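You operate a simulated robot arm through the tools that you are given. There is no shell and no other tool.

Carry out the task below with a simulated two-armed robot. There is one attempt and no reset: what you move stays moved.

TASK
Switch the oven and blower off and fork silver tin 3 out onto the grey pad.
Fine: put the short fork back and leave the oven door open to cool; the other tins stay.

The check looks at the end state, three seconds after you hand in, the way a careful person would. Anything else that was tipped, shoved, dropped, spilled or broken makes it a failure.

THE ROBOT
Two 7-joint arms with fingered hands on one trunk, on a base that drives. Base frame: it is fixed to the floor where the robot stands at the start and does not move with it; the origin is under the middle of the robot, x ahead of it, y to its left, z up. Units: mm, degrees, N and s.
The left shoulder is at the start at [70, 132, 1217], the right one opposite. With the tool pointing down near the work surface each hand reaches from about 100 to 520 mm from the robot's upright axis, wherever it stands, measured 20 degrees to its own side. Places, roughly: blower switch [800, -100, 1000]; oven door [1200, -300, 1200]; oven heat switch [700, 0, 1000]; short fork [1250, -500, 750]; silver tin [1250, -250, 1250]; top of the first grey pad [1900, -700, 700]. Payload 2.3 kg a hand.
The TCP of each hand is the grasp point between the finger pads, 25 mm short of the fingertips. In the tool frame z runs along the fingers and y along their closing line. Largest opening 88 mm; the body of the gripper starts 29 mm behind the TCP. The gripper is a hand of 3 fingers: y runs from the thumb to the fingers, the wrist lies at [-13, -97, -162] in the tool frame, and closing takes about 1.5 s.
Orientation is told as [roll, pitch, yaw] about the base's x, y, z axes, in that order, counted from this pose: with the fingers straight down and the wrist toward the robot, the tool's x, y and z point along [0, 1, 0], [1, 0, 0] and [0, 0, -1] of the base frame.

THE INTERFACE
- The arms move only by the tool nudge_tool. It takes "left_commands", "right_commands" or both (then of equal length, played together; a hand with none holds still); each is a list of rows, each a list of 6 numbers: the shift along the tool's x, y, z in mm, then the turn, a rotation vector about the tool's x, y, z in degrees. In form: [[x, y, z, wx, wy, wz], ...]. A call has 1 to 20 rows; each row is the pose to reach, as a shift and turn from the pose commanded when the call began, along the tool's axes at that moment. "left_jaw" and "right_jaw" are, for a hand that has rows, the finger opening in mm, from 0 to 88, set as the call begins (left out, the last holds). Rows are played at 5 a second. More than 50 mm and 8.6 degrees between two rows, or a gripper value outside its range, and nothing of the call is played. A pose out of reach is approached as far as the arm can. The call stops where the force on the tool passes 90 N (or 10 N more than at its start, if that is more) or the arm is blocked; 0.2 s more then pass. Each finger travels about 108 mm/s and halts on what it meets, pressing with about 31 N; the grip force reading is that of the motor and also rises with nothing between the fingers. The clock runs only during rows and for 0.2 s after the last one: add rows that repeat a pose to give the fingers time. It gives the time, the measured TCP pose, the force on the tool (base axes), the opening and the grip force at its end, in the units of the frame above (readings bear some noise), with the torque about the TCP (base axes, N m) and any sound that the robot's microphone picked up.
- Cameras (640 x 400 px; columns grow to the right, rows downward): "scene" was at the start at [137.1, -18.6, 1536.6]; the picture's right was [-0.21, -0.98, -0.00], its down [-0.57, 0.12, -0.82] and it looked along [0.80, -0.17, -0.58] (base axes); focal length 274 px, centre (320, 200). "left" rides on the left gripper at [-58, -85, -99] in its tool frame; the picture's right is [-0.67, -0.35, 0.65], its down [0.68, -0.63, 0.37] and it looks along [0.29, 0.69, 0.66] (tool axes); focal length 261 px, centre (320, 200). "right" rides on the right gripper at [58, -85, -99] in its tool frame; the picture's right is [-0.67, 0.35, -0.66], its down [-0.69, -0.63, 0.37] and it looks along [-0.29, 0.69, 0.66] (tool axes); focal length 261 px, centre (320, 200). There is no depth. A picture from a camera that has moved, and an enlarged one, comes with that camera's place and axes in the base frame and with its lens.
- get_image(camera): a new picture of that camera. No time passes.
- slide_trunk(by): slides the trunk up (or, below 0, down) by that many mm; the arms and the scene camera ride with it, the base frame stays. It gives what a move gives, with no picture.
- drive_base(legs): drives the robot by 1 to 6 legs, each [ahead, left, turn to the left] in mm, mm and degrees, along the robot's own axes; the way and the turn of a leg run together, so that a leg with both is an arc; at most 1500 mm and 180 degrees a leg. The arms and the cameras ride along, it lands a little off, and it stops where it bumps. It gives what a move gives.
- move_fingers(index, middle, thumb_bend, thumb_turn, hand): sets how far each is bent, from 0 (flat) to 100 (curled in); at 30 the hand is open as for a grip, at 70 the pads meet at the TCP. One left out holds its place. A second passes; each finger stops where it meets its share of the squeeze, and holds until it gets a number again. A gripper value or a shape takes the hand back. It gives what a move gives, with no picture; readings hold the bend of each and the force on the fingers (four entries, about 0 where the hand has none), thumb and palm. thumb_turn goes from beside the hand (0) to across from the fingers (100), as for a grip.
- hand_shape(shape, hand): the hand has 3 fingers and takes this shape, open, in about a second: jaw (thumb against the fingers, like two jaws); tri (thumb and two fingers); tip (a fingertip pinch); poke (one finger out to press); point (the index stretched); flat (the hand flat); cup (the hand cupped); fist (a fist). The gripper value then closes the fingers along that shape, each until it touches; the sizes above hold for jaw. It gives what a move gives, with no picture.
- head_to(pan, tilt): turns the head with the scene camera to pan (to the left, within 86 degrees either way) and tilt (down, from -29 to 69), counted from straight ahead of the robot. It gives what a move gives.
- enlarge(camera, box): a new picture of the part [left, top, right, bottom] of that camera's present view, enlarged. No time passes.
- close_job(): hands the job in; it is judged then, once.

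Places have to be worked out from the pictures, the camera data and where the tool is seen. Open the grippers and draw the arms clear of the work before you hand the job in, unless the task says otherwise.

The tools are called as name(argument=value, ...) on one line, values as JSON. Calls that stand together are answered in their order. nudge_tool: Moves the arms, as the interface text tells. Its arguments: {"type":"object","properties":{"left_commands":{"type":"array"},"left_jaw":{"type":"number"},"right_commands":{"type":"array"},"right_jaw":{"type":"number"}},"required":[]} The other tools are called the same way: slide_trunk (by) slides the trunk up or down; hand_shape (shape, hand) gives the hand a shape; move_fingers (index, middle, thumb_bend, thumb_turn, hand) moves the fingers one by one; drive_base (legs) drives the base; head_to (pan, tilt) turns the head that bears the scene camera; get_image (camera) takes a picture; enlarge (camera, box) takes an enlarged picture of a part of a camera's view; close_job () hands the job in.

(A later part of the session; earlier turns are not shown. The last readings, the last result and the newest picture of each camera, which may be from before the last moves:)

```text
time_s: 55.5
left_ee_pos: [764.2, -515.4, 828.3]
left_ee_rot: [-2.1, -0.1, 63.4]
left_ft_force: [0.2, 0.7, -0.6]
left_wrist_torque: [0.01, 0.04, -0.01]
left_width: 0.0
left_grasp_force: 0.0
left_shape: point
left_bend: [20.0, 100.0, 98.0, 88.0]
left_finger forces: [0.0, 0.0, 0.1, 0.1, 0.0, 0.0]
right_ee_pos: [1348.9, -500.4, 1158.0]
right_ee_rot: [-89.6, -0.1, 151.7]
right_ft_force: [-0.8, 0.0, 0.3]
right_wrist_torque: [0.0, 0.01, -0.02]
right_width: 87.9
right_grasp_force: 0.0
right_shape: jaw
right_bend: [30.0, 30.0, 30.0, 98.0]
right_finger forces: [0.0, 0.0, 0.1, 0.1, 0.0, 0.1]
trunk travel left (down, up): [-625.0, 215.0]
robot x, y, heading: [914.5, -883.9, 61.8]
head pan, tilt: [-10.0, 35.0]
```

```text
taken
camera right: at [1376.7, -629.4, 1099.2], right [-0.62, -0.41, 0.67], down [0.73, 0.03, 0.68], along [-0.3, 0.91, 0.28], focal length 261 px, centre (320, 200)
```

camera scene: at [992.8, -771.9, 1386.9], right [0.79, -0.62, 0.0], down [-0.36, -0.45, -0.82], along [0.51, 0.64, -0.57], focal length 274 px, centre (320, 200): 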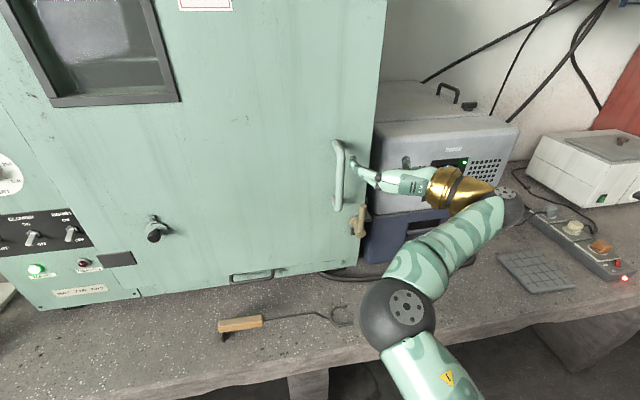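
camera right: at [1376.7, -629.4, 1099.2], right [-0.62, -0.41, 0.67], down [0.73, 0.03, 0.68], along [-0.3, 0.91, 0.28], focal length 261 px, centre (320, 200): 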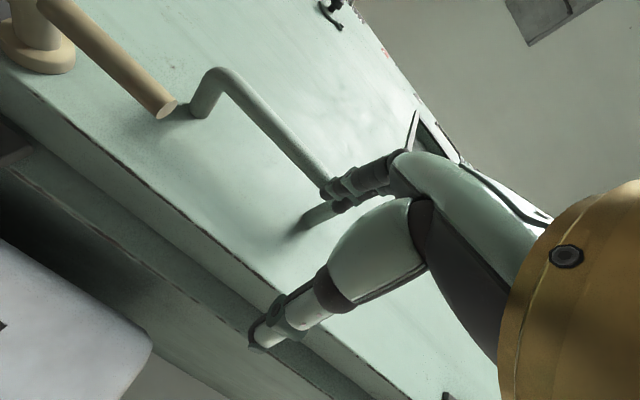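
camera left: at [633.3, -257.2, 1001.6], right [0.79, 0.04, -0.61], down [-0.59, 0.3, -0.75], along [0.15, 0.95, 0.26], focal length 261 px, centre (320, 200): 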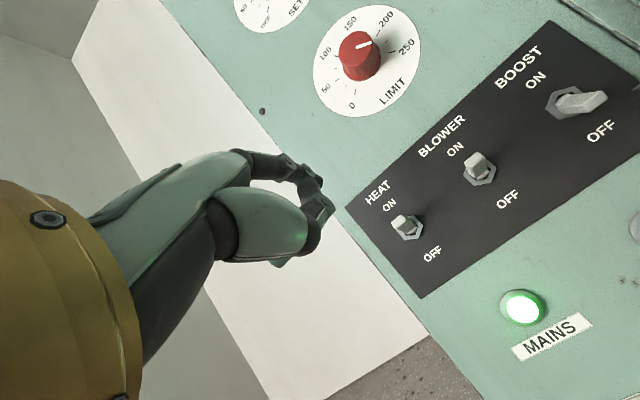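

The hand orientation is right but it stopped 67 mm right of the handle at its reach limit, so I back it off, lower the trunk a bit and shift the base left instead.

nudge_tool(right_commands=[[0, 0, -30, 0, 0, 0], [0, 0, -60, 0, 0, 0]])

slide_trunk(by=-45)

drive_base(legs=[[0, 67, 0]])

get_image(camera="scene")

get_image(camera="right")

```text
time_s: 56.1
left_ee_pos: [764.5, -513.6, 827.8]
left_ee_rot: [-2.1, 0.0, 63.3]
left_ft_force: [-0.9, -0.1, -0.5]
left_wrist_torque: [0.02, 0.0, 0.03]
left_width: 0.0
left_grasp_force: 0.0
left_shape: point
left_bend: [20.0, 100.0, 98.0, 88.0]
left_finger forces: [0.1, 0.0, 0.0, 0.0, 0.0, 0.0]
right_ee_pos: [1344.0, -545.9, 1164.5]
right_ee_rot: [-90.0, 0.1, 151.8]
right_ft_force: [0.5, 0.0, 0.4]
right_wrist_torque: [-0.01, -0.04, 0.02]
right_width: 88.0
right_grasp_force: 0.0
right_shape: jaw
right_bend: [30.0, 30.0, 30.0, 98.0]
right_finger forces: [0.1, 0.0, 0.0, 0.0, 0.0, 0.0]
right hand out of reach, approached as far as the arm can: row 1, 2
trunk travel left (down, up): [-625.0, 215.0]
robot x, y, heading: [914.9, -888.7, 62.0]
head pan, tilt: [-10.0, 35.0]
```

```text
time_s: 57.0
left_ee_pos: [764.8, -513.5, 783.9]
left_ee_rot: [-2.2, 0.0, 63.4]
left_ft_force: [0.5, 0.4, -0.1]
left_wrist_torque: [0.0, -0.02, 0.0]
left_width: 0.2
left_grasp_force: 0.0
left_shape: point
left_bend: [20.0, 100.0, 98.0, 88.0]
left_finger forces: [0.0, 0.1, 0.0, 0.0, 0.0, 0.1]
right_ee_pos: [1343.9, -546.6, 1119.0]
right_ee_rot: [-90.0, 0.1, 151.8]
right_ft_force: [0.5, -0.1, 0.8]
right_wrist_torque: [0.0, 0.01, -0.02]
right_width: 87.6
right_grasp_force: 0.1
right_shape: jaw
right_bend: [30.0, 30.0, 30.0, 98.0]
right_finger forces: [0.1, 0.1, 0.1, 0.0, 0.0, 0.1]
trunk travel left (down, up): [-580.0, 260.0]
robot x, y, heading: [912.9, -886.3, 61.7]
head pan, tilt: [-10.0, 35.0]
```

```text
time_s: 58.0
left_ee_pos: [706.9, -482.6, 784.0]
left_ee_rot: [-2.2, 0.0, 63.4]
left_ft_force: [-0.5, 0.0, -0.9]
left_wrist_torque: [0.03, -0.01, 0.02]
left_width: 0.1
left_grasp_force: 0.0
left_shape: point
left_bend: [20.0, 100.0, 98.0, 88.0]
left_finger forces: [0.0, 0.0, 0.1, 0.0, 0.0, 0.0]
right_ee_pos: [1285.2, -515.1, 1120.6]
right_ee_rot: [-90.0, 0.0, 151.8]
right_ft_force: [-0.3, 0.1, 0.3]
right_wrist_torque: [0.0, 0.02, -0.04]
right_width: 87.8
right_grasp_force: 0.0
right_shape: jaw
right_bend: [30.0, 30.0, 30.0, 98.0]
right_finger forces: [0.0, 0.0, 0.0, 0.1, 0.1, 0.0]
trunk travel left (down, up): [-580.0, 260.0]
robot x, y, heading: [855.3, -853.7, 61.9]
head pan, tilt: [-10.0, 35.0]
```

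```text
taken
camera scene: at [935.8, -741.2, 1341.9], right [0.78, -0.62, 0.0], down [-0.36, -0.45, -0.82], along [0.51, 0.64, -0.57], focal length 274 px, centre (320, 200)
```

scene: 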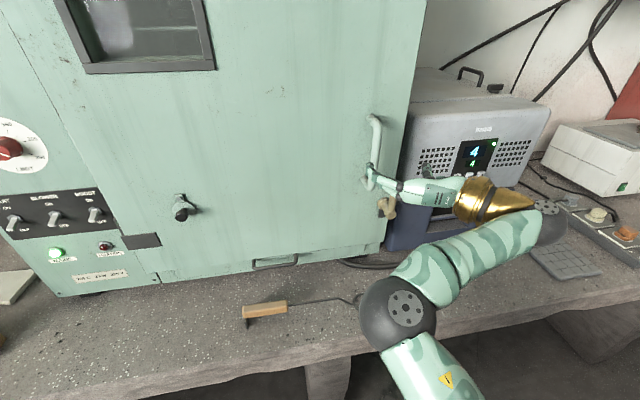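

```text
taken
camera right: at [1315.1, -643.0, 1060.1], right [-0.62, -0.41, 0.67], down [0.73, 0.02, 0.69], along [-0.3, 0.91, 0.29], focal length 261 px, centre (320, 200)
```

right: 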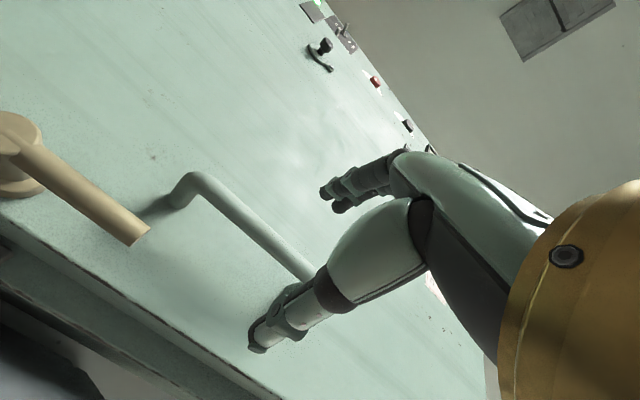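

The bar (s≈1350) now lies between fingers and thumb laterally. I advance the hand toward it, centring slightly left.

nudge_tool(right_commands=[[0, 10, 20, 0, 0, 0], [0, 22, 40, 0, 0, 0], [0, 22, 60, 0, 0, 0], [0, 22, 60, 0, 0, 0]])

get_image(camera="scene")

get_image(camera="right")

```text
time_s: 59.0
left_ee_pos: [706.5, -481.3, 782.9]
left_ee_rot: [-2.1, 0.0, 63.4]
left_ft_force: [0.3, 0.2, -0.9]
left_wrist_torque: [0.01, -0.05, 0.0]
left_width: 0.0
left_grasp_force: 0.1
left_shape: point
left_bend: [20.0, 100.0, 98.0, 88.0]
left_finger forces: [0.1, 0.0, 0.1, 0.0, 0.0, 0.0]
right_ee_pos: [1294.5, -451.6, 1120.2]
right_ee_rot: [-90.0, -0.1, 151.8]
right_ft_force: [1.3, -0.2, 0.2]
right_wrist_torque: [-0.05, -0.01, -0.01]
right_width: 87.6
right_grasp_force: 0.0
right_shape: jaw
right_bend: [30.0, 30.0, 30.0, 98.0]
right_finger forces: [0.1, 0.0, 0.0, 0.0, 0.0, 0.0]
right hand out of reach, approached as far as the arm can: row 2
trunk travel left (down, up): [-580.0, 260.0]
robot x, y, heading: [855.8, -850.4, 61.5]
head pan, tilt: [-10.0, 35.0]
```

```text
taken
camera scene: at [934.5, -740.7, 1342.0], right [0.78, -0.62, 0.0], down [-0.36, -0.45, -0.82], along [0.51, 0.64, -0.57], focal length 274 px, centre (320, 200)
```

scene: 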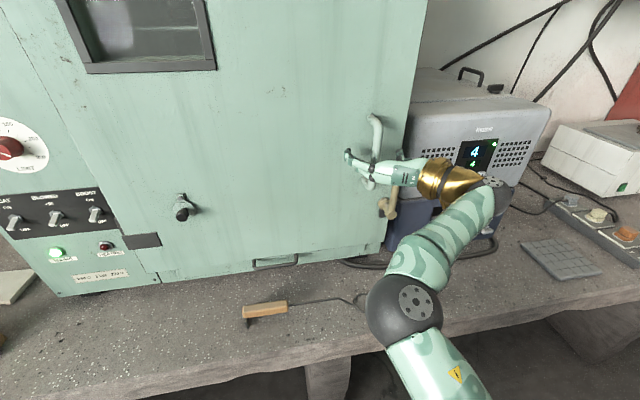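

```text
taken
camera right: at [1322.8, -579.3, 1060.8], right [-0.62, -0.41, 0.67], down [0.73, 0.03, 0.69], along [-0.3, 0.91, 0.28], focal length 261 px, centre (320, 200)
```

right: 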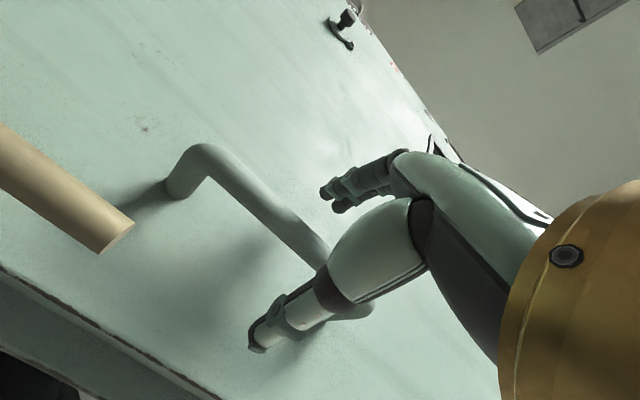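

TCP is at (1353, 224, 1120), with the bar now between fingers and thumb. I go 26 mm deeper and close the hand on the bar.

nudge_tool(right_commands=[[0, 0, 13, 0, 0, 0], [0, 0, 26, 0, 0, 0], [0, 0, 26, 0, 0, 0]])

nudge_tool(right_commands=[[0, 0, 0, 0, 0, 0], [0, 0, 0, 0, 0, 0], [0, 0, 0, 0, 0, 0], [0, 0, 0, 0, 0, 0], [0, 0, 0, 0, 0, 0], [0, 0, 0, 0, 0, 0], [0, 0, 0, 0, 0, 0], [0, 0, 0, 0, 0, 0]], right_jaw=10)

get_image(camera="right")

get_image(camera="scene")

```text
time_s: 59.8
left_ee_pos: [707.5, -482.4, 783.6]
left_ee_rot: [-2.2, 0.0, 63.4]
left_ft_force: [0.8, -0.3, -0.1]
left_wrist_torque: [0.0, 0.05, 0.02]
left_width: 0.3
left_grasp_force: 0.0
left_shape: point
left_bend: [20.0, 100.0, 98.0, 88.0]
left_finger forces: [0.0, 0.1, 0.0, 0.0, 0.1, 0.0]
right_ee_pos: [1306.2, -427.8, 1118.9]
right_ee_rot: [-89.9, 0.1, 151.9]
right_ft_force: [0.3, -0.2, 0.0]
right_wrist_torque: [0.02, -0.02, 0.02]
right_width: 88.0
right_grasp_force: 0.0
right_shape: jaw
right_bend: [30.0, 30.0, 30.0, 98.0]
right_finger forces: [0.0, 0.0, 0.1, 0.0, 0.0, 0.0]
trunk travel left (down, up): [-580.0, 260.0]
robot x, y, heading: [857.1, -850.1, 61.7]
head pan, tilt: [-10.0, 35.0]
```

```text
time_s: 61.6
left_ee_pos: [706.1, -482.1, 783.5]
left_ee_rot: [-2.1, 0.0, 63.5]
left_ft_force: [0.0, 0.2, 0.5]
left_wrist_torque: [-0.01, -0.02, -0.01]
left_width: 0.0
left_grasp_force: 0.1
left_shape: point
left_bend: [20.0, 100.0, 98.0, 88.0]
left_finger forces: [0.0, 0.0, 0.1, 0.0, 0.0, 0.0]
right_ee_pos: [1306.3, -428.4, 1119.5]
right_ee_rot: [-90.1, 0.0, 151.7]
right_ft_force: [-0.3, 0.3, 0.0]
right_wrist_torque: [0.0, 0.03, 0.0]
right_width: 10.3
right_grasp_force: 0.1
right_shape: jaw
right_bend: [72.0, 63.0, 74.0, 100.0]
right_finger forces: [0.1, 0.1, 0.0, 0.0, 0.0, 0.0]
trunk travel left (down, up): [-580.0, 260.0]
robot x, y, heading: [853.4, -850.4, 61.7]
head pan, tilt: [-10.0, 35.0]
```

```text
taken
camera right: at [1335.4, -556.3, 1060.8], right [-0.62, -0.41, 0.67], down [0.73, 0.03, 0.69], along [-0.3, 0.91, 0.28], focal length 261 px, centre (320, 200)
```

right: 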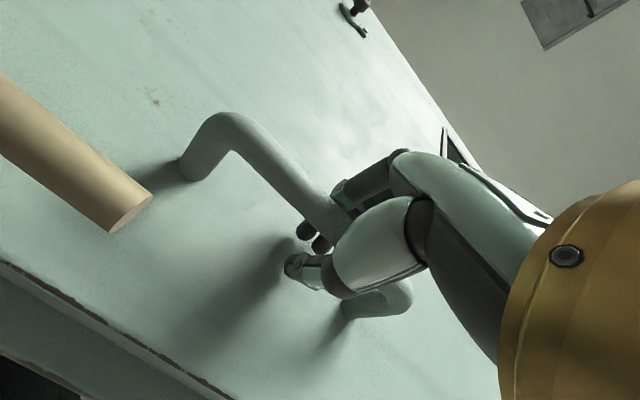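

```text
taken
camera scene: at [934.5, -740.5, 1342.0], right [0.78, -0.62, 0.0], down [-0.36, -0.45, -0.82], along [0.51, 0.64, -0.57], focal length 274 px, centre (320, 200)
```

scene: 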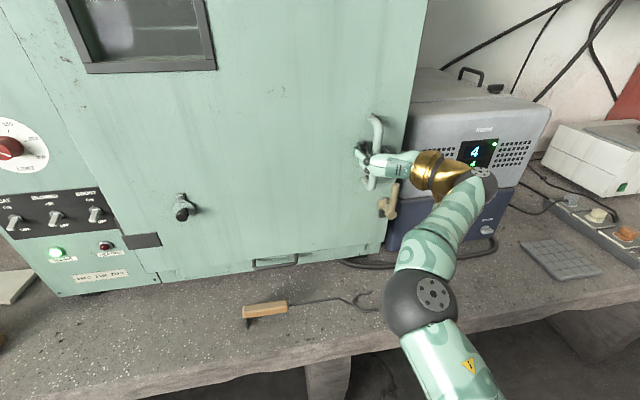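

The fingers closed behind the bar, hooking it. I pull gently along the door's arc for about 5° and watch the force.

nudge_tool(right_commands=[[0, 1, -8, 0, 0, 0], [0, 2, -16, 0, 0, 0], [0, 4, -26, 0, 0, 0], [0, 5, -35, 0, 0, 0], [0, 7, -43, 0, 0, 0]])

get_image(camera="scene")

get_image(camera="right")

```text
time_s: 62.8
left_ee_pos: [705.8, -480.3, 782.5]
left_ee_rot: [-2.2, 0.1, 63.4]
left_ft_force: [0.4, -0.2, -0.1]
left_wrist_torque: [0.03, -0.04, -0.03]
left_width: 0.1
left_grasp_force: 0.1
left_shape: point
left_bend: [20.0, 100.0, 98.0, 88.0]
left_finger forces: [0.0, 0.0, 0.1, 0.0, 0.0, 0.0]
right_ee_pos: [1289.2, -461.4, 1120.3]
right_ee_rot: [-89.9, 0.1, 151.8]
right_ft_force: [1.6, 1.7, -0.9]
right_wrist_torque: [0.0, 0.01, -0.01]
right_width: 9.7
right_grasp_force: 0.1
right_shape: jaw
right_bend: [72.0, 63.0, 72.0, 100.0]
right_finger forces: [0.5, 0.5, 0.0, 0.1, 1.5, 0.1]
right hand out of reach, approached as far as the arm can: row 5
trunk travel left (down, up): [-580.0, 260.0]
robot x, y, heading: [853.0, -853.2, 61.7]
head pan, tilt: [-10.0, 35.0]
```

```text
taken
camera scene: at [935.2, -739.1, 1341.8], right [0.78, -0.62, 0.0], down [-0.36, -0.45, -0.82], along [0.51, 0.64, -0.57], focal length 274 px, centre (320, 200)
```

scene: 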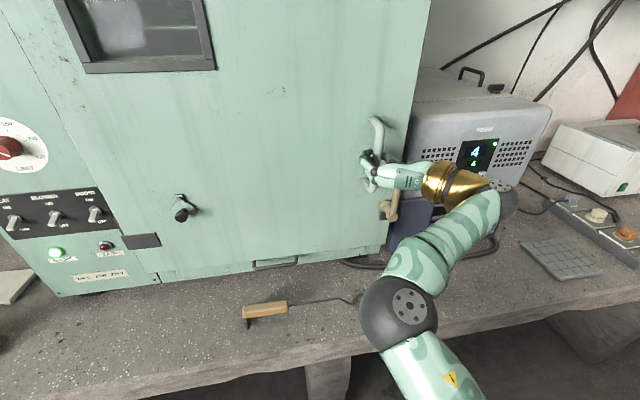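

```text
taken
camera right: at [1317.0, -589.1, 1061.5], right [-0.62, -0.41, 0.67], down [0.73, 0.03, 0.69], along [-0.3, 0.91, 0.28], focal length 261 px, centre (320, 200)
```

right: 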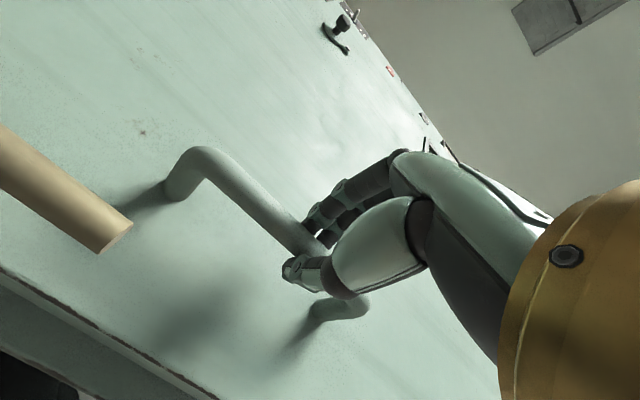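

The hand moved back 38 mm with just ~2 N; I enlarge to see whether the fingers still hook the bar and whether the door has cracked open.

enlarge(camera="right", box=[240, 140, 420, 340])

enlarge(camera="scene", box=[320, 60, 480, 280])

```text
2.00 times, centred on (330, 240) of right
camera zoom: at [1317.0, -589.1, 1061.5], right [-0.62, -0.41, 0.67], down [0.73, 0.03, 0.69], along [-0.3, 0.91, 0.28], focal length 521 px, centre (300, 120)
```

zoom: 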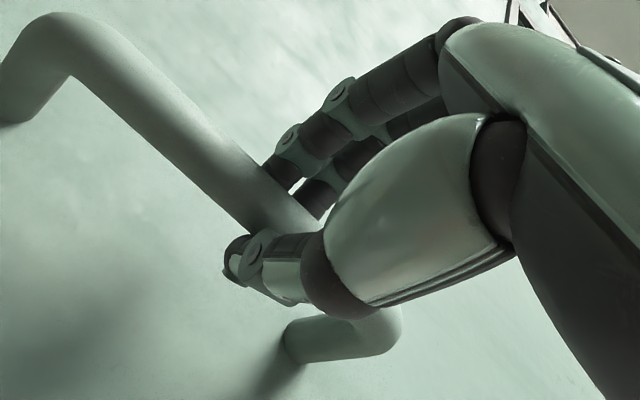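

```text
1.82 times, centred on (400, 170) of scene
camera zoom: at [935.2, -739.1, 1341.8], right [0.78, -0.62, 0.0], down [-0.36, -0.45, -0.82], along [0.51, 0.64, -0.57], focal length 497 px, centre (174, 254)
```

zoom: 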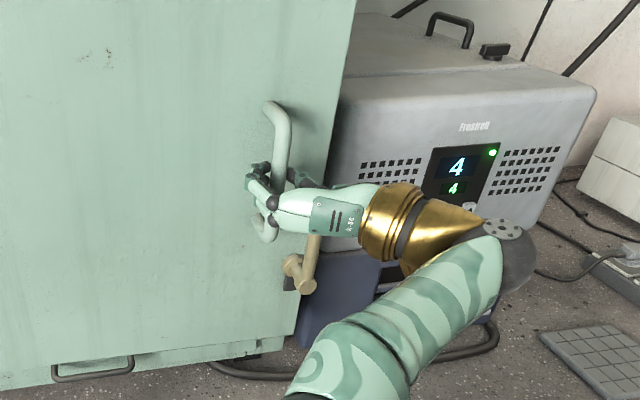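

The fingers still hook behind the bar and the door seems to follow freely. The arm can't retract further, so I use the base to pull the door: back 60 mm and slightly left.

drive_base(legs=[[-60, 8, 0]])

get_image(camera="scene")

get_image(camera="right")

```text
time_s: 63.8
left_ee_pos: [670.4, -530.4, 783.0]
left_ee_rot: [-2.1, 0.1, 63.4]
left_ft_force: [-1.3, 0.0, -0.5]
left_wrist_torque: [-0.01, 0.02, 0.01]
left_width: 0.2
left_grasp_force: 0.0
left_shape: point
left_bend: [20.0, 100.0, 98.0, 88.0]
left_finger forces: [0.1, 0.0, 0.0, 0.0, 0.0, 0.0]
right_ee_pos: [1251.9, -510.6, 1119.8]
right_ee_rot: [-90.0, 0.0, 151.9]
right_ft_force: [-0.6, -0.3, -0.3]
right_wrist_torque: [-0.01, 0.01, 0.01]
right_width: 9.9
right_grasp_force: 0.0
right_shape: jaw
right_bend: [72.0, 63.0, 73.0, 100.0]
right_finger forces: [0.0, 0.1, 0.0, 0.1, 0.0, 0.0]
trunk travel left (down, up): [-580.0, 260.0]
robot x, y, heading: [821.6, -903.0, 61.5]
head pan, tilt: [-10.0, 35.0]
```

```text
taken
camera scene: at [900.2, -788.1, 1341.8], right [0.78, -0.62, 0.0], down [-0.36, -0.45, -0.82], along [0.51, 0.64, -0.57], focal length 274 px, centre (320, 200)
```

scene: 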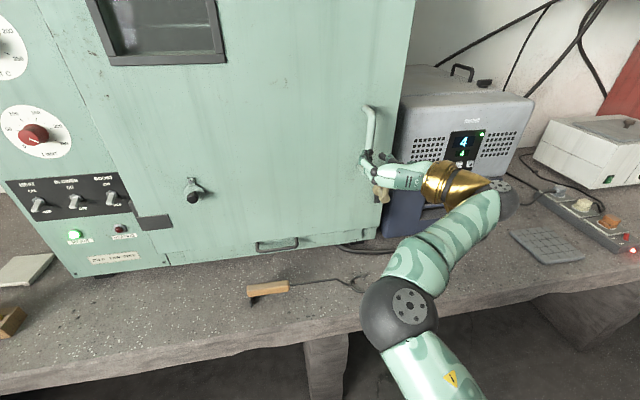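

```text
taken
camera right: at [1282.1, -637.9, 1061.4], right [-0.62, -0.41, 0.67], down [0.73, 0.03, 0.69], along [-0.3, 0.91, 0.28], focal length 261 px, centre (320, 200)
```

right: 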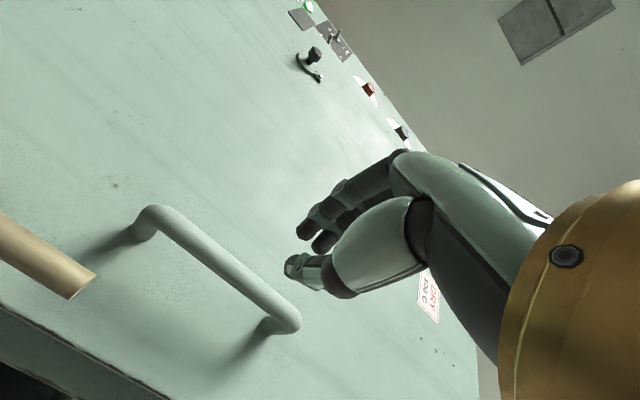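

The fingers slipped off without moving the door (the handle is still at n≈248), so I need a firm hook. I reopen, drive forward again to put the bar into the palm.

nudge_tool(right_commands=[[0, 0, 0, 0, 0, 0], [0, 0, 0, 0, 0, 0], [0, 0, 0, 0, 0, 0], [0, 0, 0, 0, 0, 0], [0, 0, 0, 0, 0, 0], [0, 0, 0, 0, 0, 0]], right_jaw=88)

drive_base(legs=[[60, -6, 0]])

get_image(camera="right")

```text
time_s: 65.2
left_ee_pos: [670.9, -530.8, 783.9]
left_ee_rot: [-2.1, 0.0, 63.4]
left_ft_force: [-0.1, 0.5, -0.4]
left_wrist_torque: [-0.02, 0.04, -0.01]
left_width: 0.0
left_grasp_force: 0.0
left_shape: point
left_bend: [20.0, 100.0, 98.0, 88.0]
left_finger forces: [0.0, 0.2, 0.1, 0.0, 0.0, 0.0]
right_ee_pos: [1251.8, -511.8, 1121.7]
right_ee_rot: [-89.9, 0.0, 151.9]
right_ft_force: [0.1, 1.1, -0.7]
right_wrist_torque: [0.01, 0.03, -0.01]
right_width: 87.8
right_grasp_force: 0.1
right_shape: jaw
right_bend: [30.0, 30.0, 30.0, 98.0]
right_finger forces: [0.0, 0.1, 0.1, 0.0, 0.0, 0.1]
trunk travel left (down, up): [-580.0, 260.0]
robot x, y, heading: [825.1, -902.1, 61.8]
head pan, tilt: [-10.0, 35.0]
```

```text
time_s: 66.1
left_ee_pos: [703.1, -481.5, 783.5]
left_ee_rot: [-2.1, -0.1, 63.4]
left_ft_force: [0.4, 1.1, -0.2]
left_wrist_torque: [0.0, -0.01, 0.03]
left_width: 0.0
left_grasp_force: 0.1
left_shape: point
left_bend: [20.0, 100.0, 98.0, 88.0]
left_finger forces: [0.0, 0.0, 0.0, 0.0, 0.0, 0.1]
right_ee_pos: [1286.3, -460.8, 1122.6]
right_ee_rot: [-90.2, 0.1, 151.9]
right_ft_force: [-0.6, -0.2, -0.7]
right_wrist_torque: [0.01, 0.01, 0.0]
right_width: 87.6
right_grasp_force: 0.1
right_shape: jaw
right_bend: [30.0, 30.0, 30.0, 98.0]
right_finger forces: [0.0, 0.1, 0.0, 0.0, 0.1, 0.0]
trunk travel left (down, up): [-580.0, 260.0]
robot x, y, heading: [855.6, -852.8, 61.7]
head pan, tilt: [-10.0, 35.0]
```

```text
taken
camera right: at [1314.2, -589.3, 1062.7], right [-0.62, -0.41, 0.67], down [0.73, 0.03, 0.69], along [-0.3, 0.91, 0.28], focal length 261 px, centre (320, 200)
```

right: 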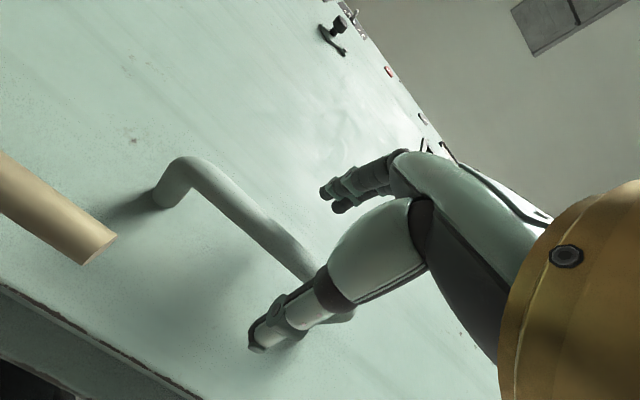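

Good, TCP at (1350, 212). I advance 42 mm, then curl the fingers fully around the bar.

nudge_tool(right_commands=[[0, 0, 15, 0, 0, 0], [0, 0, 30, 0, 0, 0], [0, 0, 42, 0, 0, 0], [0, 0, 42, 0, 0, 0]])

move_fingers(hand="right", index=95, middle=95, thumb_bend=60)

get_image(camera="right")

enlarge(camera="scene", box=[320, 60, 480, 280])

```text
time_s: 67.1
left_ee_pos: [703.6, -479.9, 783.8]
left_ee_rot: [-2.1, -0.1, 63.3]
left_ft_force: [0.8, 0.4, 0.4]
left_wrist_torque: [-0.05, 0.02, 0.01]
left_width: 0.1
left_grasp_force: 0.1
left_shape: point
left_bend: [20.0, 100.0, 98.0, 88.0]
left_finger forces: [0.1, 0.0, 0.0, 0.0, 0.1, 0.1]
right_ee_pos: [1306.7, -423.1, 1121.6]
right_ee_rot: [-90.0, -0.1, 151.9]
right_ft_force: [0.1, -0.8, -0.7]
right_wrist_torque: [-0.02, 0.01, 0.01]
right_width: 87.9
right_grasp_force: 0.1
right_shape: jaw
right_bend: [30.0, 30.0, 30.0, 98.0]
right_finger forces: [0.0, 0.2, 0.1, 0.0, 0.0, 0.0]
trunk travel left (down, up): [-580.0, 260.0]
robot x, y, heading: [853.1, -847.2, 61.6]
head pan, tilt: [-10.0, 35.0]
```

```text
time_s: 68.1
left_ee_pos: [706.9, -482.2, 785.2]
left_ee_rot: [-1.9, 0.0, 63.4]
left_ft_force: [-0.4, 0.2, 0.2]
left_wrist_torque: [0.0, -0.01, 0.01]
left_width: 0.1
left_grasp_force: 0.0
left_shape: point
left_bend: [20.0, 100.0, 98.0, 88.0]
left_finger forces: [0.1, 0.0, 0.0, 0.0, 0.0, 0.0]
right_ee_pos: [1307.2, -426.0, 1122.1]
right_ee_rot: [-90.1, -0.1, 151.7]
right_ft_force: [3.4, -2.1, 2.4]
right_wrist_torque: [-0.25, 0.06, -0.45]
right_width: 14.7
right_grasp_force: 33.3
right_shape: fingers
right_bend: [88.0, 87.0, 64.0, 98.0]
right_finger forces: [18.7, 14.2, 0.0, 0.1, 33.1, 0.0]
trunk travel left (down, up): [-580.0, 260.0]
robot x, y, heading: [857.1, -851.6, 61.6]
head pan, tilt: [-10.0, 35.0]
```

```text
taken
camera right: at [1336.5, -553.4, 1062.1], right [-0.62, -0.41, 0.67], down [0.73, 0.02, 0.69], along [-0.3, 0.91, 0.29], focal length 261 px, centre (320, 200)
```

right: 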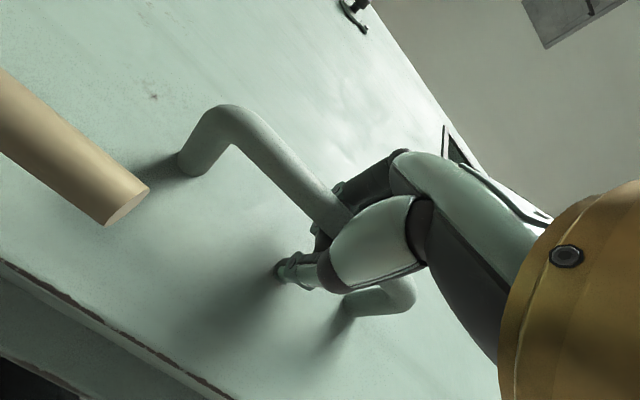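

```text
1.82 times, centred on (400, 170) of scene
camera zoom: at [934.5, -741.0, 1342.1], right [0.78, -0.62, 0.0], down [-0.36, -0.45, -0.82], along [0.51, 0.64, -0.57], focal length 497 px, centre (174, 254)
```

zoom: 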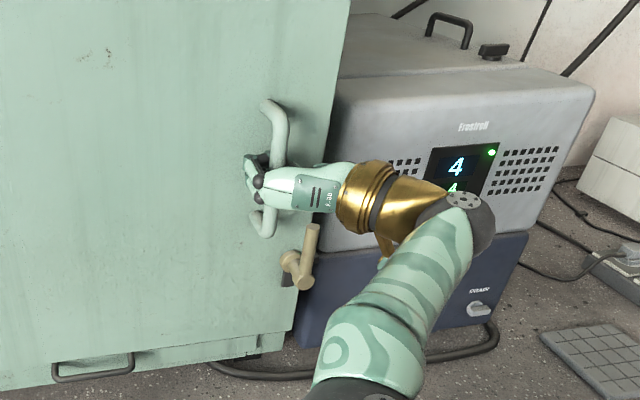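

The bar is firmly gripped now (33 N). I pull back 20 mm and read the force.

nudge_tool(right_commands=[[0, 0, -5, 0, 0, 0], [0, 0.5, -10, 0, 0, 0], [0, 1, -15, 0, 0, 0], [0, 2, -22, 0, 0, 0], [0, 2, -22, 0, 0, 0]])

enlarge(camera="scene", box=[320, 60, 480, 280])

get_image(camera="right")

```text
time_s: 69.3
left_ee_pos: [706.4, -481.8, 783.1]
left_ee_rot: [-2.0, 0.0, 63.5]
left_ft_force: [0.7, 0.3, -1.2]
left_wrist_torque: [0.02, -0.01, 0.03]
left_width: 0.0
left_grasp_force: 0.0
left_shape: point
left_bend: [20.0, 100.0, 98.0, 88.0]
left_finger forces: [0.0, 0.1, 0.0, 0.0, 0.0, 0.0]
right_ee_pos: [1295.6, -443.1, 1120.9]
right_ee_rot: [-90.0, -0.1, 151.8]
right_ft_force: [5.5, -0.7, 5.1]
right_wrist_torque: [-0.27, 0.1, -0.66]
right_width: 15.0
right_grasp_force: 39.5
right_shape: fingers
right_bend: [88.0, 87.0, 64.0, 98.0]
right_finger forces: [23.5, 16.1, 0.1, 0.0, 39.0, 0.0]
trunk travel left (down, up): [-580.0, 260.0]
robot x, y, heading: [854.9, -854.4, 61.6]
head pan, tilt: [-10.0, 35.0]
```

```text
1.82 times, centred on (400, 170) of scene
camera zoom: at [935.3, -740.5, 1341.9], right [0.79, -0.62, 0.0], down [-0.36, -0.45, -0.82], along [0.51, 0.64, -0.57], focal length 497 px, centre (174, 254)
```

zoom: 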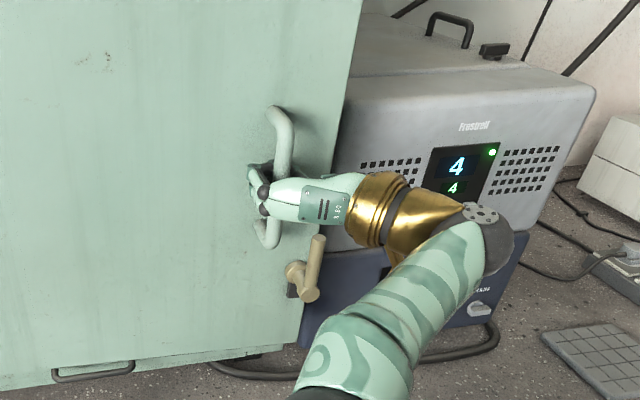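

```text
taken
camera right: at [1324.5, -571.3, 1061.8], right [-0.62, -0.41, 0.67], down [0.73, 0.03, 0.68], along [-0.3, 0.91, 0.29], focal length 261 px, centre (320, 200)
```

right: 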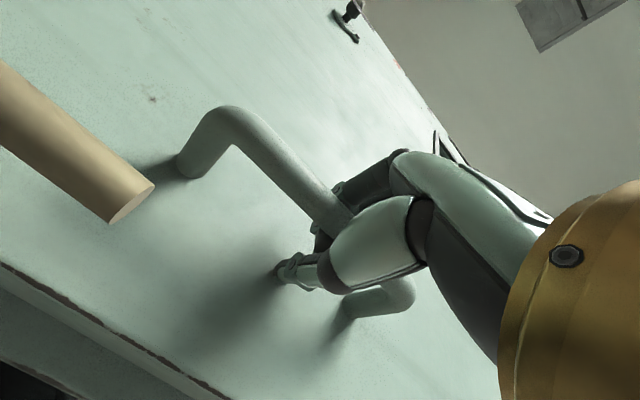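

The door opens freely with the firm grip (about 8 N). I continue pulling it with the base along the arc to about 15°.

drive_base(legs=[[-55, 10, 0], [-53, 18, 0]])

get_image(camera="scene")

get_image(camera="right")

```text
time_s: 70.8
left_ee_pos: [632.2, -563.9, 784.4]
left_ee_rot: [-1.9, 0.0, 63.3]
left_ft_force: [-0.9, -0.3, -0.3]
left_wrist_torque: [0.01, -0.02, 0.0]
left_width: 0.2
left_grasp_force: 0.1
left_shape: point
left_bend: [20.0, 100.0, 98.0, 88.0]
left_finger forces: [0.0, 0.0, 0.0, 0.0, 0.1, 0.0]
right_ee_pos: [1222.4, -525.0, 1120.6]
right_ee_rot: [-89.9, -0.2, 151.9]
right_ft_force: [8.2, -4.8, 0.5]
right_wrist_torque: [-0.4, 0.2, -2.34]
right_width: 12.8
right_grasp_force: 82.2
right_shape: fingers
right_bend: [86.0, 85.0, 64.0, 99.0]
right_finger forces: [50.0, 35.2, 0.1, 0.0, 78.8, 0.0]
trunk travel left (down, up): [-580.0, 260.0]
robot x, y, heading: [780.9, -933.5, 61.6]
head pan, tilt: [-10.0, 35.0]
```

```text
taken
camera scene: at [861.3, -823.4, 1342.1], right [0.79, -0.62, 0.0], down [-0.36, -0.45, -0.82], along [0.51, 0.64, -0.57], focal length 274 px, centre (320, 200)
```

scene: 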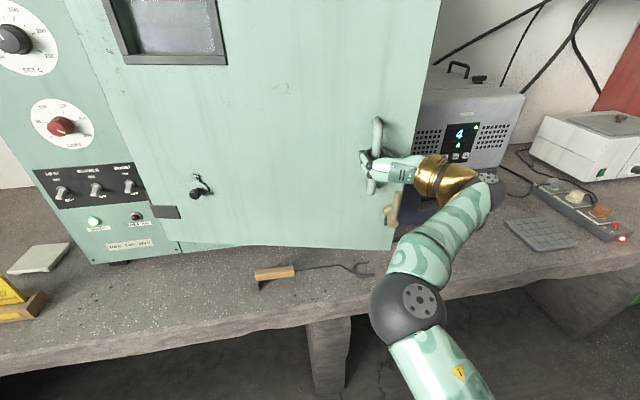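

```text
taken
camera right: at [1250.3, -654.1, 1061.4], right [-0.62, -0.41, 0.67], down [0.73, 0.02, 0.68], along [-0.3, 0.91, 0.29], focal length 261 px, centre (320, 200)
```

right: 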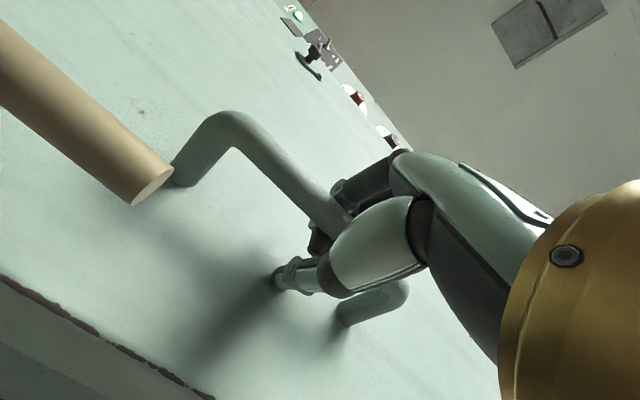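

The door is about 14° open; the grip is loading up as the bar turns in it, so I loosen the hook slightly and then keep pulling along the arc.

move_fingers(hand="right", index=82, middle=82, thumb_bend=52)

drive_base(legs=[[-52, 24, 0], [-48, 29, 0]])

get_image(camera="scene")

get_image(camera="right")

```text
time_s: 71.8
left_ee_pos: [629.3, -562.0, 783.9]
left_ee_rot: [-2.0, -0.1, 63.4]
left_ft_force: [0.2, 0.7, 0.1]
left_wrist_torque: [0.0, 0.02, 0.0]
left_width: 0.0
left_grasp_force: 0.1
left_shape: point
left_bend: [20.0, 100.0, 98.0, 88.0]
left_finger forces: [0.0, 0.0, 0.1, 0.0, 0.1, 0.0]
right_ee_pos: [1219.7, -523.5, 1120.9]
right_ee_rot: [-89.8, 0.0, 151.8]
right_ft_force: [0.8, 1.3, -1.1]
right_wrist_torque: [-0.03, 0.04, -0.28]
right_width: 9.2
right_grasp_force: 10.8
right_shape: fingers
right_bend: [81.0, 81.0, 54.0, 98.0]
right_finger forces: [5.9, 5.2, 0.0, 0.0, 10.4, 0.1]
trunk travel left (down, up): [-580.0, 260.0]
robot x, y, heading: [779.6, -930.4, 61.7]
head pan, tilt: [-10.0, 35.0]
```

```text
time_s: 73.3
left_ee_pos: [535.8, -623.2, 783.5]
left_ee_rot: [-2.1, 0.2, 63.5]
left_ft_force: [-0.2, -0.6, 0.5]
left_wrist_torque: [0.0, -0.01, 0.02]
left_width: 0.0
left_grasp_force: 0.0
left_shape: point
left_bend: [20.0, 100.0, 98.0, 88.0]
left_finger forces: [0.1, 0.0, 0.0, 0.0, 0.1, 0.0]
right_ee_pos: [1126.1, -584.0, 1120.8]
right_ee_rot: [-89.9, 0.0, 151.8]
right_ft_force: [0.7, 4.6, 5.2]
right_wrist_torque: [-0.02, 0.04, 0.01]
right_width: 7.0
right_grasp_force: 8.3
right_shape: fingers
right_bend: [81.0, 81.0, 57.0, 98.0]
right_finger forces: [4.8, 5.2, 0.0, 0.1, 6.4, 0.0]
trunk travel left (down, up): [-580.0, 260.0]
robot x, y, heading: [688.0, -995.2, 61.8]
head pan, tilt: [-10.0, 35.0]
```

```text
taken
camera scene: at [765.3, -879.6, 1341.7], right [0.79, -0.62, 0.0], down [-0.36, -0.45, -0.82], along [0.51, 0.64, -0.58], focal length 274 px, centre (320, 200)
```

scene: 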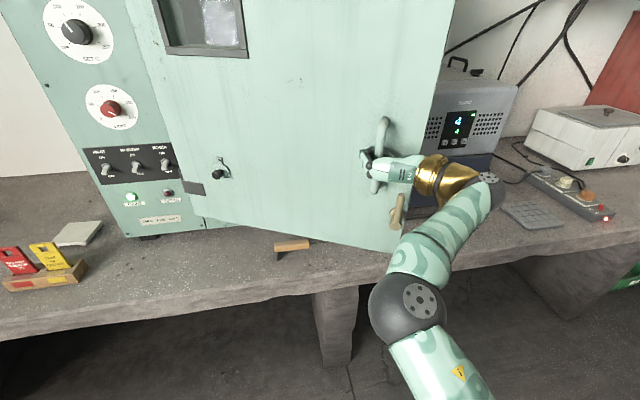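

```text
taken
camera right: at [1154.7, -711.4, 1061.6], right [-0.62, -0.41, 0.67], down [0.73, 0.03, 0.69], along [-0.3, 0.91, 0.28], focal length 261 px, centre (320, 200)
```

right: 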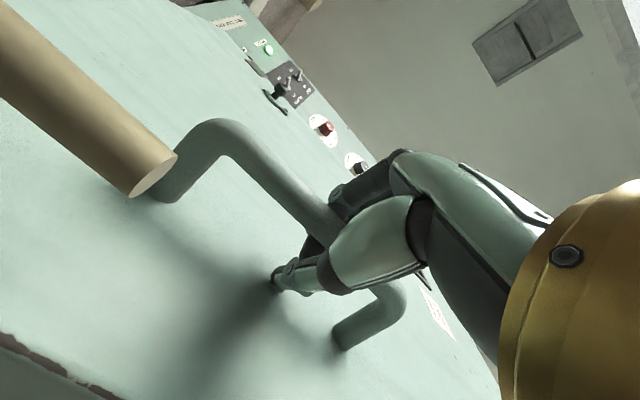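

The door is now about 28° open. I release the handle, back the hand off, and will go around the door's edge to push it wide open from the inside.

hand_shape(shape="jaw", hand="right")

drive_base(legs=[[-90, 0, 0]])

get_image(camera="scene")

get_image(camera="right")

```text
time_s: 74.2
left_ee_pos: [534.7, -623.6, 784.0]
left_ee_rot: [-2.0, 0.0, 63.4]
left_ft_force: [-1.1, 0.1, -0.6]
left_wrist_torque: [-0.01, -0.02, -0.01]
left_width: 0.0
left_grasp_force: 0.1
left_shape: point
left_bend: [20.0, 100.0, 98.0, 88.0]
left_finger forces: [0.1, 0.0, 0.0, 0.0, 0.1, 0.1]
right_ee_pos: [1124.4, -586.9, 1122.4]
right_ee_rot: [-90.2, 0.0, 151.8]
right_ft_force: [-0.2, 0.0, -1.0]
right_wrist_torque: [0.02, 0.01, -0.03]
right_width: 87.4
right_grasp_force: 0.0
right_shape: jaw
right_bend: [30.0, 30.0, 30.0, 98.0]
right_finger forces: [0.1, 0.0, 0.1, 0.1, 0.1, 0.0]
trunk travel left (down, up): [-580.0, 260.0]
robot x, y, heading: [684.0, -998.1, 61.6]
head pan, tilt: [-10.0, 35.0]
```

```text
time_s: 75.3
left_ee_pos: [493.1, -703.1, 783.3]
left_ee_rot: [-2.1, -0.1, 63.5]
left_ft_force: [0.1, -0.1, 0.3]
left_wrist_torque: [0.0, -0.03, -0.02]
left_width: 0.0
left_grasp_force: 0.0
left_shape: point
left_bend: [20.0, 100.0, 98.0, 88.0]
left_finger forces: [0.0, 0.0, 0.0, 0.0, 0.0, 0.0]
right_ee_pos: [1082.1, -664.1, 1121.8]
right_ee_rot: [-90.2, 0.1, 151.8]
right_ft_force: [-0.8, 0.3, 0.0]
right_wrist_torque: [0.0, 0.02, -0.03]
right_width: 87.6
right_grasp_force: 0.0
right_shape: jaw
right_bend: [30.0, 30.0, 30.0, 98.0]
right_finger forces: [0.0, 0.0, 0.0, 0.0, 0.0, 0.0]
trunk travel left (down, up): [-580.0, 260.0]
robot x, y, heading: [641.6, -1075.1, 61.9]
head pan, tilt: [-10.0, 35.0]
```

```text
taken
camera scene: at [721.6, -961.1, 1341.8], right [0.79, -0.62, 0.0], down [-0.36, -0.45, -0.82], along [0.51, 0.64, -0.57], focal length 274 px, centre (320, 200)
```

scene: 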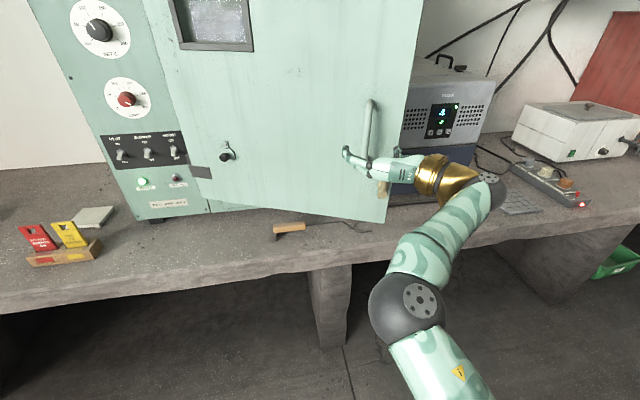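

```text
taken
camera right: at [1111.3, -792.2, 1062.6], right [-0.62, -0.41, 0.67], down [0.73, 0.02, 0.69], along [-0.3, 0.91, 0.28], focal length 261 px, centre (320, 200)
```

right: 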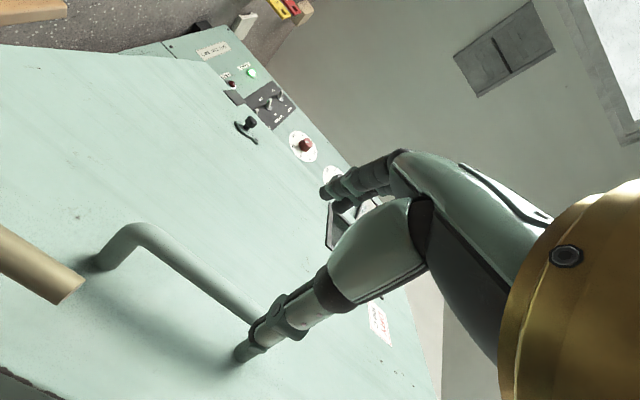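

Hand is clear of the handle. I make a fist and drive around the door's edge: a bit right, then diagonally forward-right, then forward.

hand_shape(shape="fist", hand="right")

drive_base(legs=[[0, -70, 0], [85, -75, 0]])

get_image(camera="scene")

get_image(camera="right")

```text
time_s: 76.2
left_ee_pos: [492.0, -703.4, 783.8]
left_ee_rot: [-2.0, 0.0, 63.4]
left_ft_force: [0.3, -0.4, 0.8]
left_wrist_torque: [0.01, 0.02, -0.02]
left_width: 0.4
left_grasp_force: 0.0
left_shape: point
left_bend: [20.0, 100.0, 98.0, 88.0]
left_finger forces: [0.0, 0.0, 0.1, 0.0, 0.1, 0.0]
right_ee_pos: [1082.6, -664.8, 1121.7]
right_ee_rot: [-90.0, 0.0, 151.7]
right_ft_force: [0.4, -0.9, 0.2]
right_wrist_torque: [0.02, -0.04, -0.01]
right_width: 0.0
right_grasp_force: 0.1
right_shape: fist
right_bend: [100.0, 100.0, 86.0, 85.0]
right_finger forces: [0.1, 0.0, 0.1, 0.0, 0.0, 0.0]
trunk travel left (down, up): [-580.0, 260.0]
robot x, y, heading: [641.2, -1072.8, 61.7]
head pan, tilt: [-10.0, 35.0]
```

```text
time_s: 78.1
left_ee_pos: [660.7, -697.8, 784.0]
left_ee_rot: [-2.2, 0.0, 63.3]
left_ft_force: [0.2, 0.8, -0.3]
left_wrist_torque: [-0.02, -0.03, -0.01]
left_width: 0.1
left_grasp_force: 0.1
left_shape: point
left_bend: [20.0, 100.0, 98.0, 88.0]
left_finger forces: [0.0, 0.1, 0.0, 0.0, 0.1, 0.0]
right_ee_pos: [1249.3, -659.0, 1124.1]
right_ee_rot: [-90.1, 0.1, 151.8]
right_ft_force: [-0.3, -0.3, 0.6]
right_wrist_torque: [-0.01, -0.01, 0.0]
right_width: 0.0
right_grasp_force: 0.0
right_shape: fist
right_bend: [100.0, 100.0, 86.0, 85.0]
right_finger forces: [0.0, 0.0, 0.0, 0.1, 0.0, 0.0]
trunk travel left (down, up): [-580.0, 260.0]
robot x, y, heading: [812.4, -1069.4, 61.8]
head pan, tilt: [-10.0, 35.0]
```

```text
taken
camera scene: at [888.2, -956.0, 1342.1], right [0.79, -0.62, 0.0], down [-0.35, -0.45, -0.82], along [0.51, 0.64, -0.57], focal length 274 px, centre (320, 200)
```

scene: 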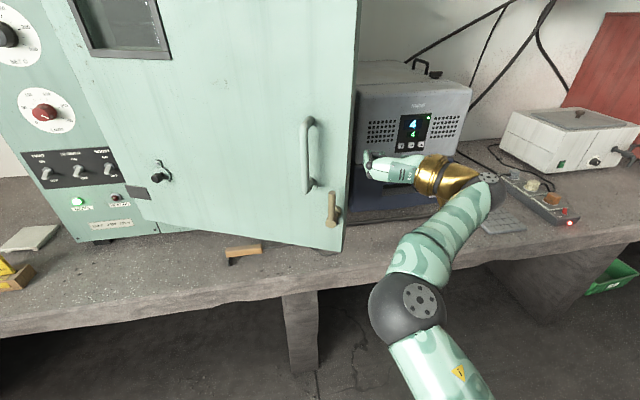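

```text
taken
camera right: at [1278.3, -786.9, 1063.5], right [-0.62, -0.41, 0.67], down [0.73, 0.02, 0.69], along [-0.3, 0.91, 0.29], focal length 261 px, centre (320, 200)
```

right: 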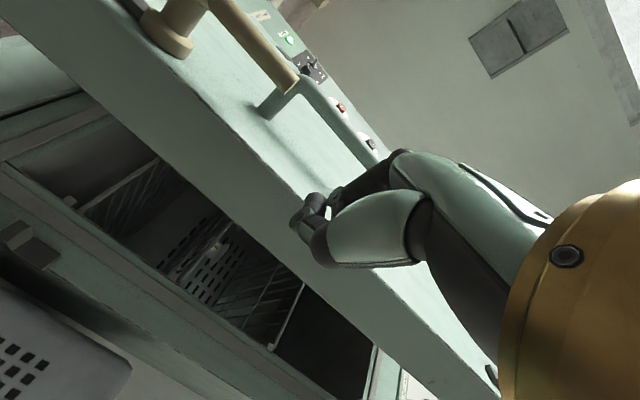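

I can now see wire racks inside. The fist would brush the door's thick edge, so I shift 55 mm more to the right before going forward.

drive_base(legs=[[0, -55, 0], [130, 0, 0]])

get_image(camera="scene")

get_image(camera="right")

```text
time_s: 79.9
left_ee_pos: [771.2, -609.7, 784.1]
left_ee_rot: [-2.1, 0.0, 63.4]
left_ft_force: [0.1, -0.1, 0.5]
left_wrist_torque: [-0.03, 0.01, 0.0]
left_width: 0.0
left_grasp_force: 0.1
left_shape: point
left_bend: [20.0, 100.0, 98.0, 88.0]
left_finger forces: [0.1, 0.0, 0.0, 0.0, 0.1, 0.0]
right_ee_pos: [1360.2, -571.7, 1122.4]
right_ee_rot: [-90.2, 0.0, 151.6]
right_ft_force: [0.2, 0.7, 0.9]
right_wrist_torque: [0.0, -0.01, -0.05]
right_width: 0.1
right_grasp_force: 0.3
right_shape: fist
right_bend: [100.0, 100.0, 86.0, 85.0]
right_finger forces: [0.1, 0.0, 0.0, 0.1, 0.0, 0.1]
trunk travel left (down, up): [-580.0, 260.0]
robot x, y, heading: [921.1, -979.0, 62.1]
head pan, tilt: [-10.0, 35.0]
```

```text
taken
camera scene: at [998.5, -868.9, 1342.1], right [0.78, -0.62, 0.0], down [-0.36, -0.45, -0.82], along [0.51, 0.64, -0.57], focal length 274 px, centre (320, 200)
```

scene: 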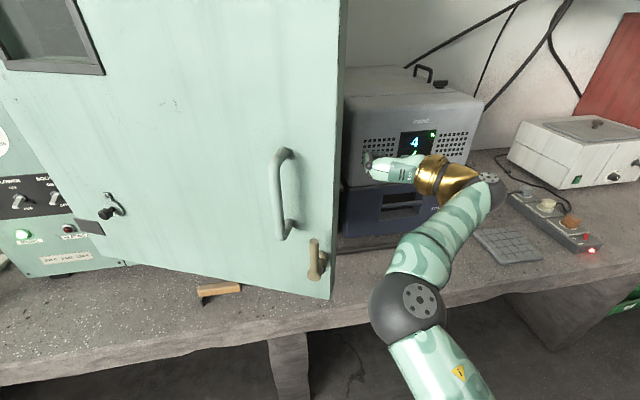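

```text
taken
camera right: at [1388.7, -700.0, 1063.5], right [-0.62, -0.41, 0.67], down [0.73, 0.02, 0.69], along [-0.3, 0.91, 0.29], focal length 261 px, centre (320, 200)
```

right: 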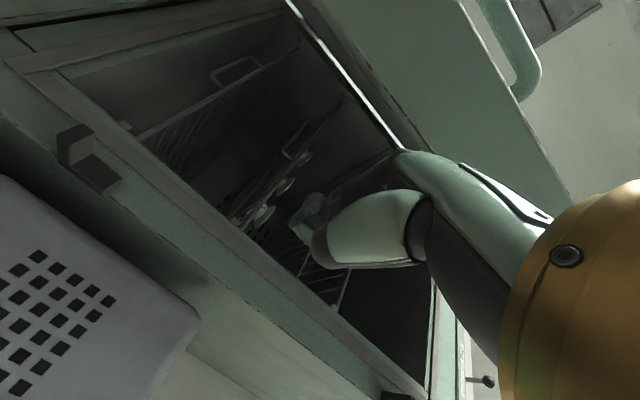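

The fist is now past the door edge on the inner side, and I can glimpse tins on a shelf. I push left with the base to swing the door.

drive_base(legs=[[0, 90, 0], [-20, 50, 0]])

get_image(camera="scene")

get_image(camera="right")

```text
time_s: 81.5
left_ee_pos: [627.6, -571.5, 786.9]
left_ee_rot: [-2.1, -0.6, 63.7]
left_ft_force: [-0.8, -0.2, -0.1]
left_wrist_torque: [0.03, -0.07, -0.03]
left_width: 0.0
left_grasp_force: 0.0
left_shape: point
left_bend: [20.0, 100.0, 98.0, 88.0]
left_finger forces: [0.1, 0.0, 0.0, 0.1, 0.0, 0.1]
right_ee_pos: [1213.4, -536.1, 1129.1]
right_ee_rot: [-90.9, 0.1, 152.2]
right_ft_force: [0.8, -23.3, -7.7]
right_wrist_torque: [1.09, -0.26, 0.85]
right_width: 0.0
right_grasp_force: 0.1
right_shape: fist
right_bend: [100.0, 100.0, 86.0, 85.0]
right_finger forces: [0.1, 0.0, 0.0, 0.0, 0.1, 0.0]
trunk travel left (down, up): [-580.0, 260.0]
robot x, y, heading: [780.1, -937.2, 61.8]
head pan, tilt: [-10.0, 35.0]
```

```text
taken
camera scene: at [853.4, -836.1, 1343.7], right [0.79, -0.62, 0.0], down [-0.35, -0.44, -0.83], along [0.51, 0.65, -0.56], focal length 274 px, centre (320, 200)
```

scene: 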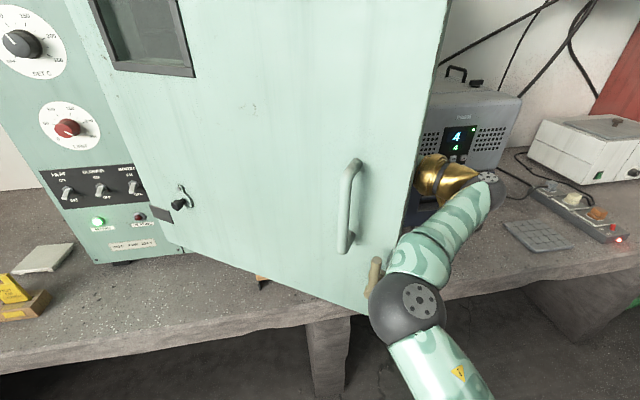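

```text
taken
camera right: at [1243.6, -662.2, 1069.2], right [-0.62, -0.43, 0.66], down [0.72, 0.02, 0.69], along [-0.31, 0.9, 0.29], focal length 261 px, centre (320, 200)
```

right: 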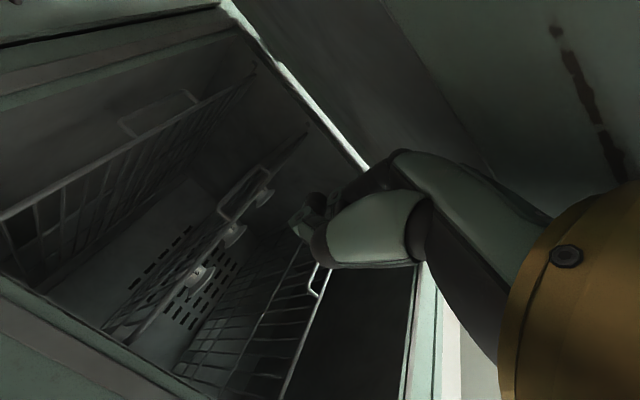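

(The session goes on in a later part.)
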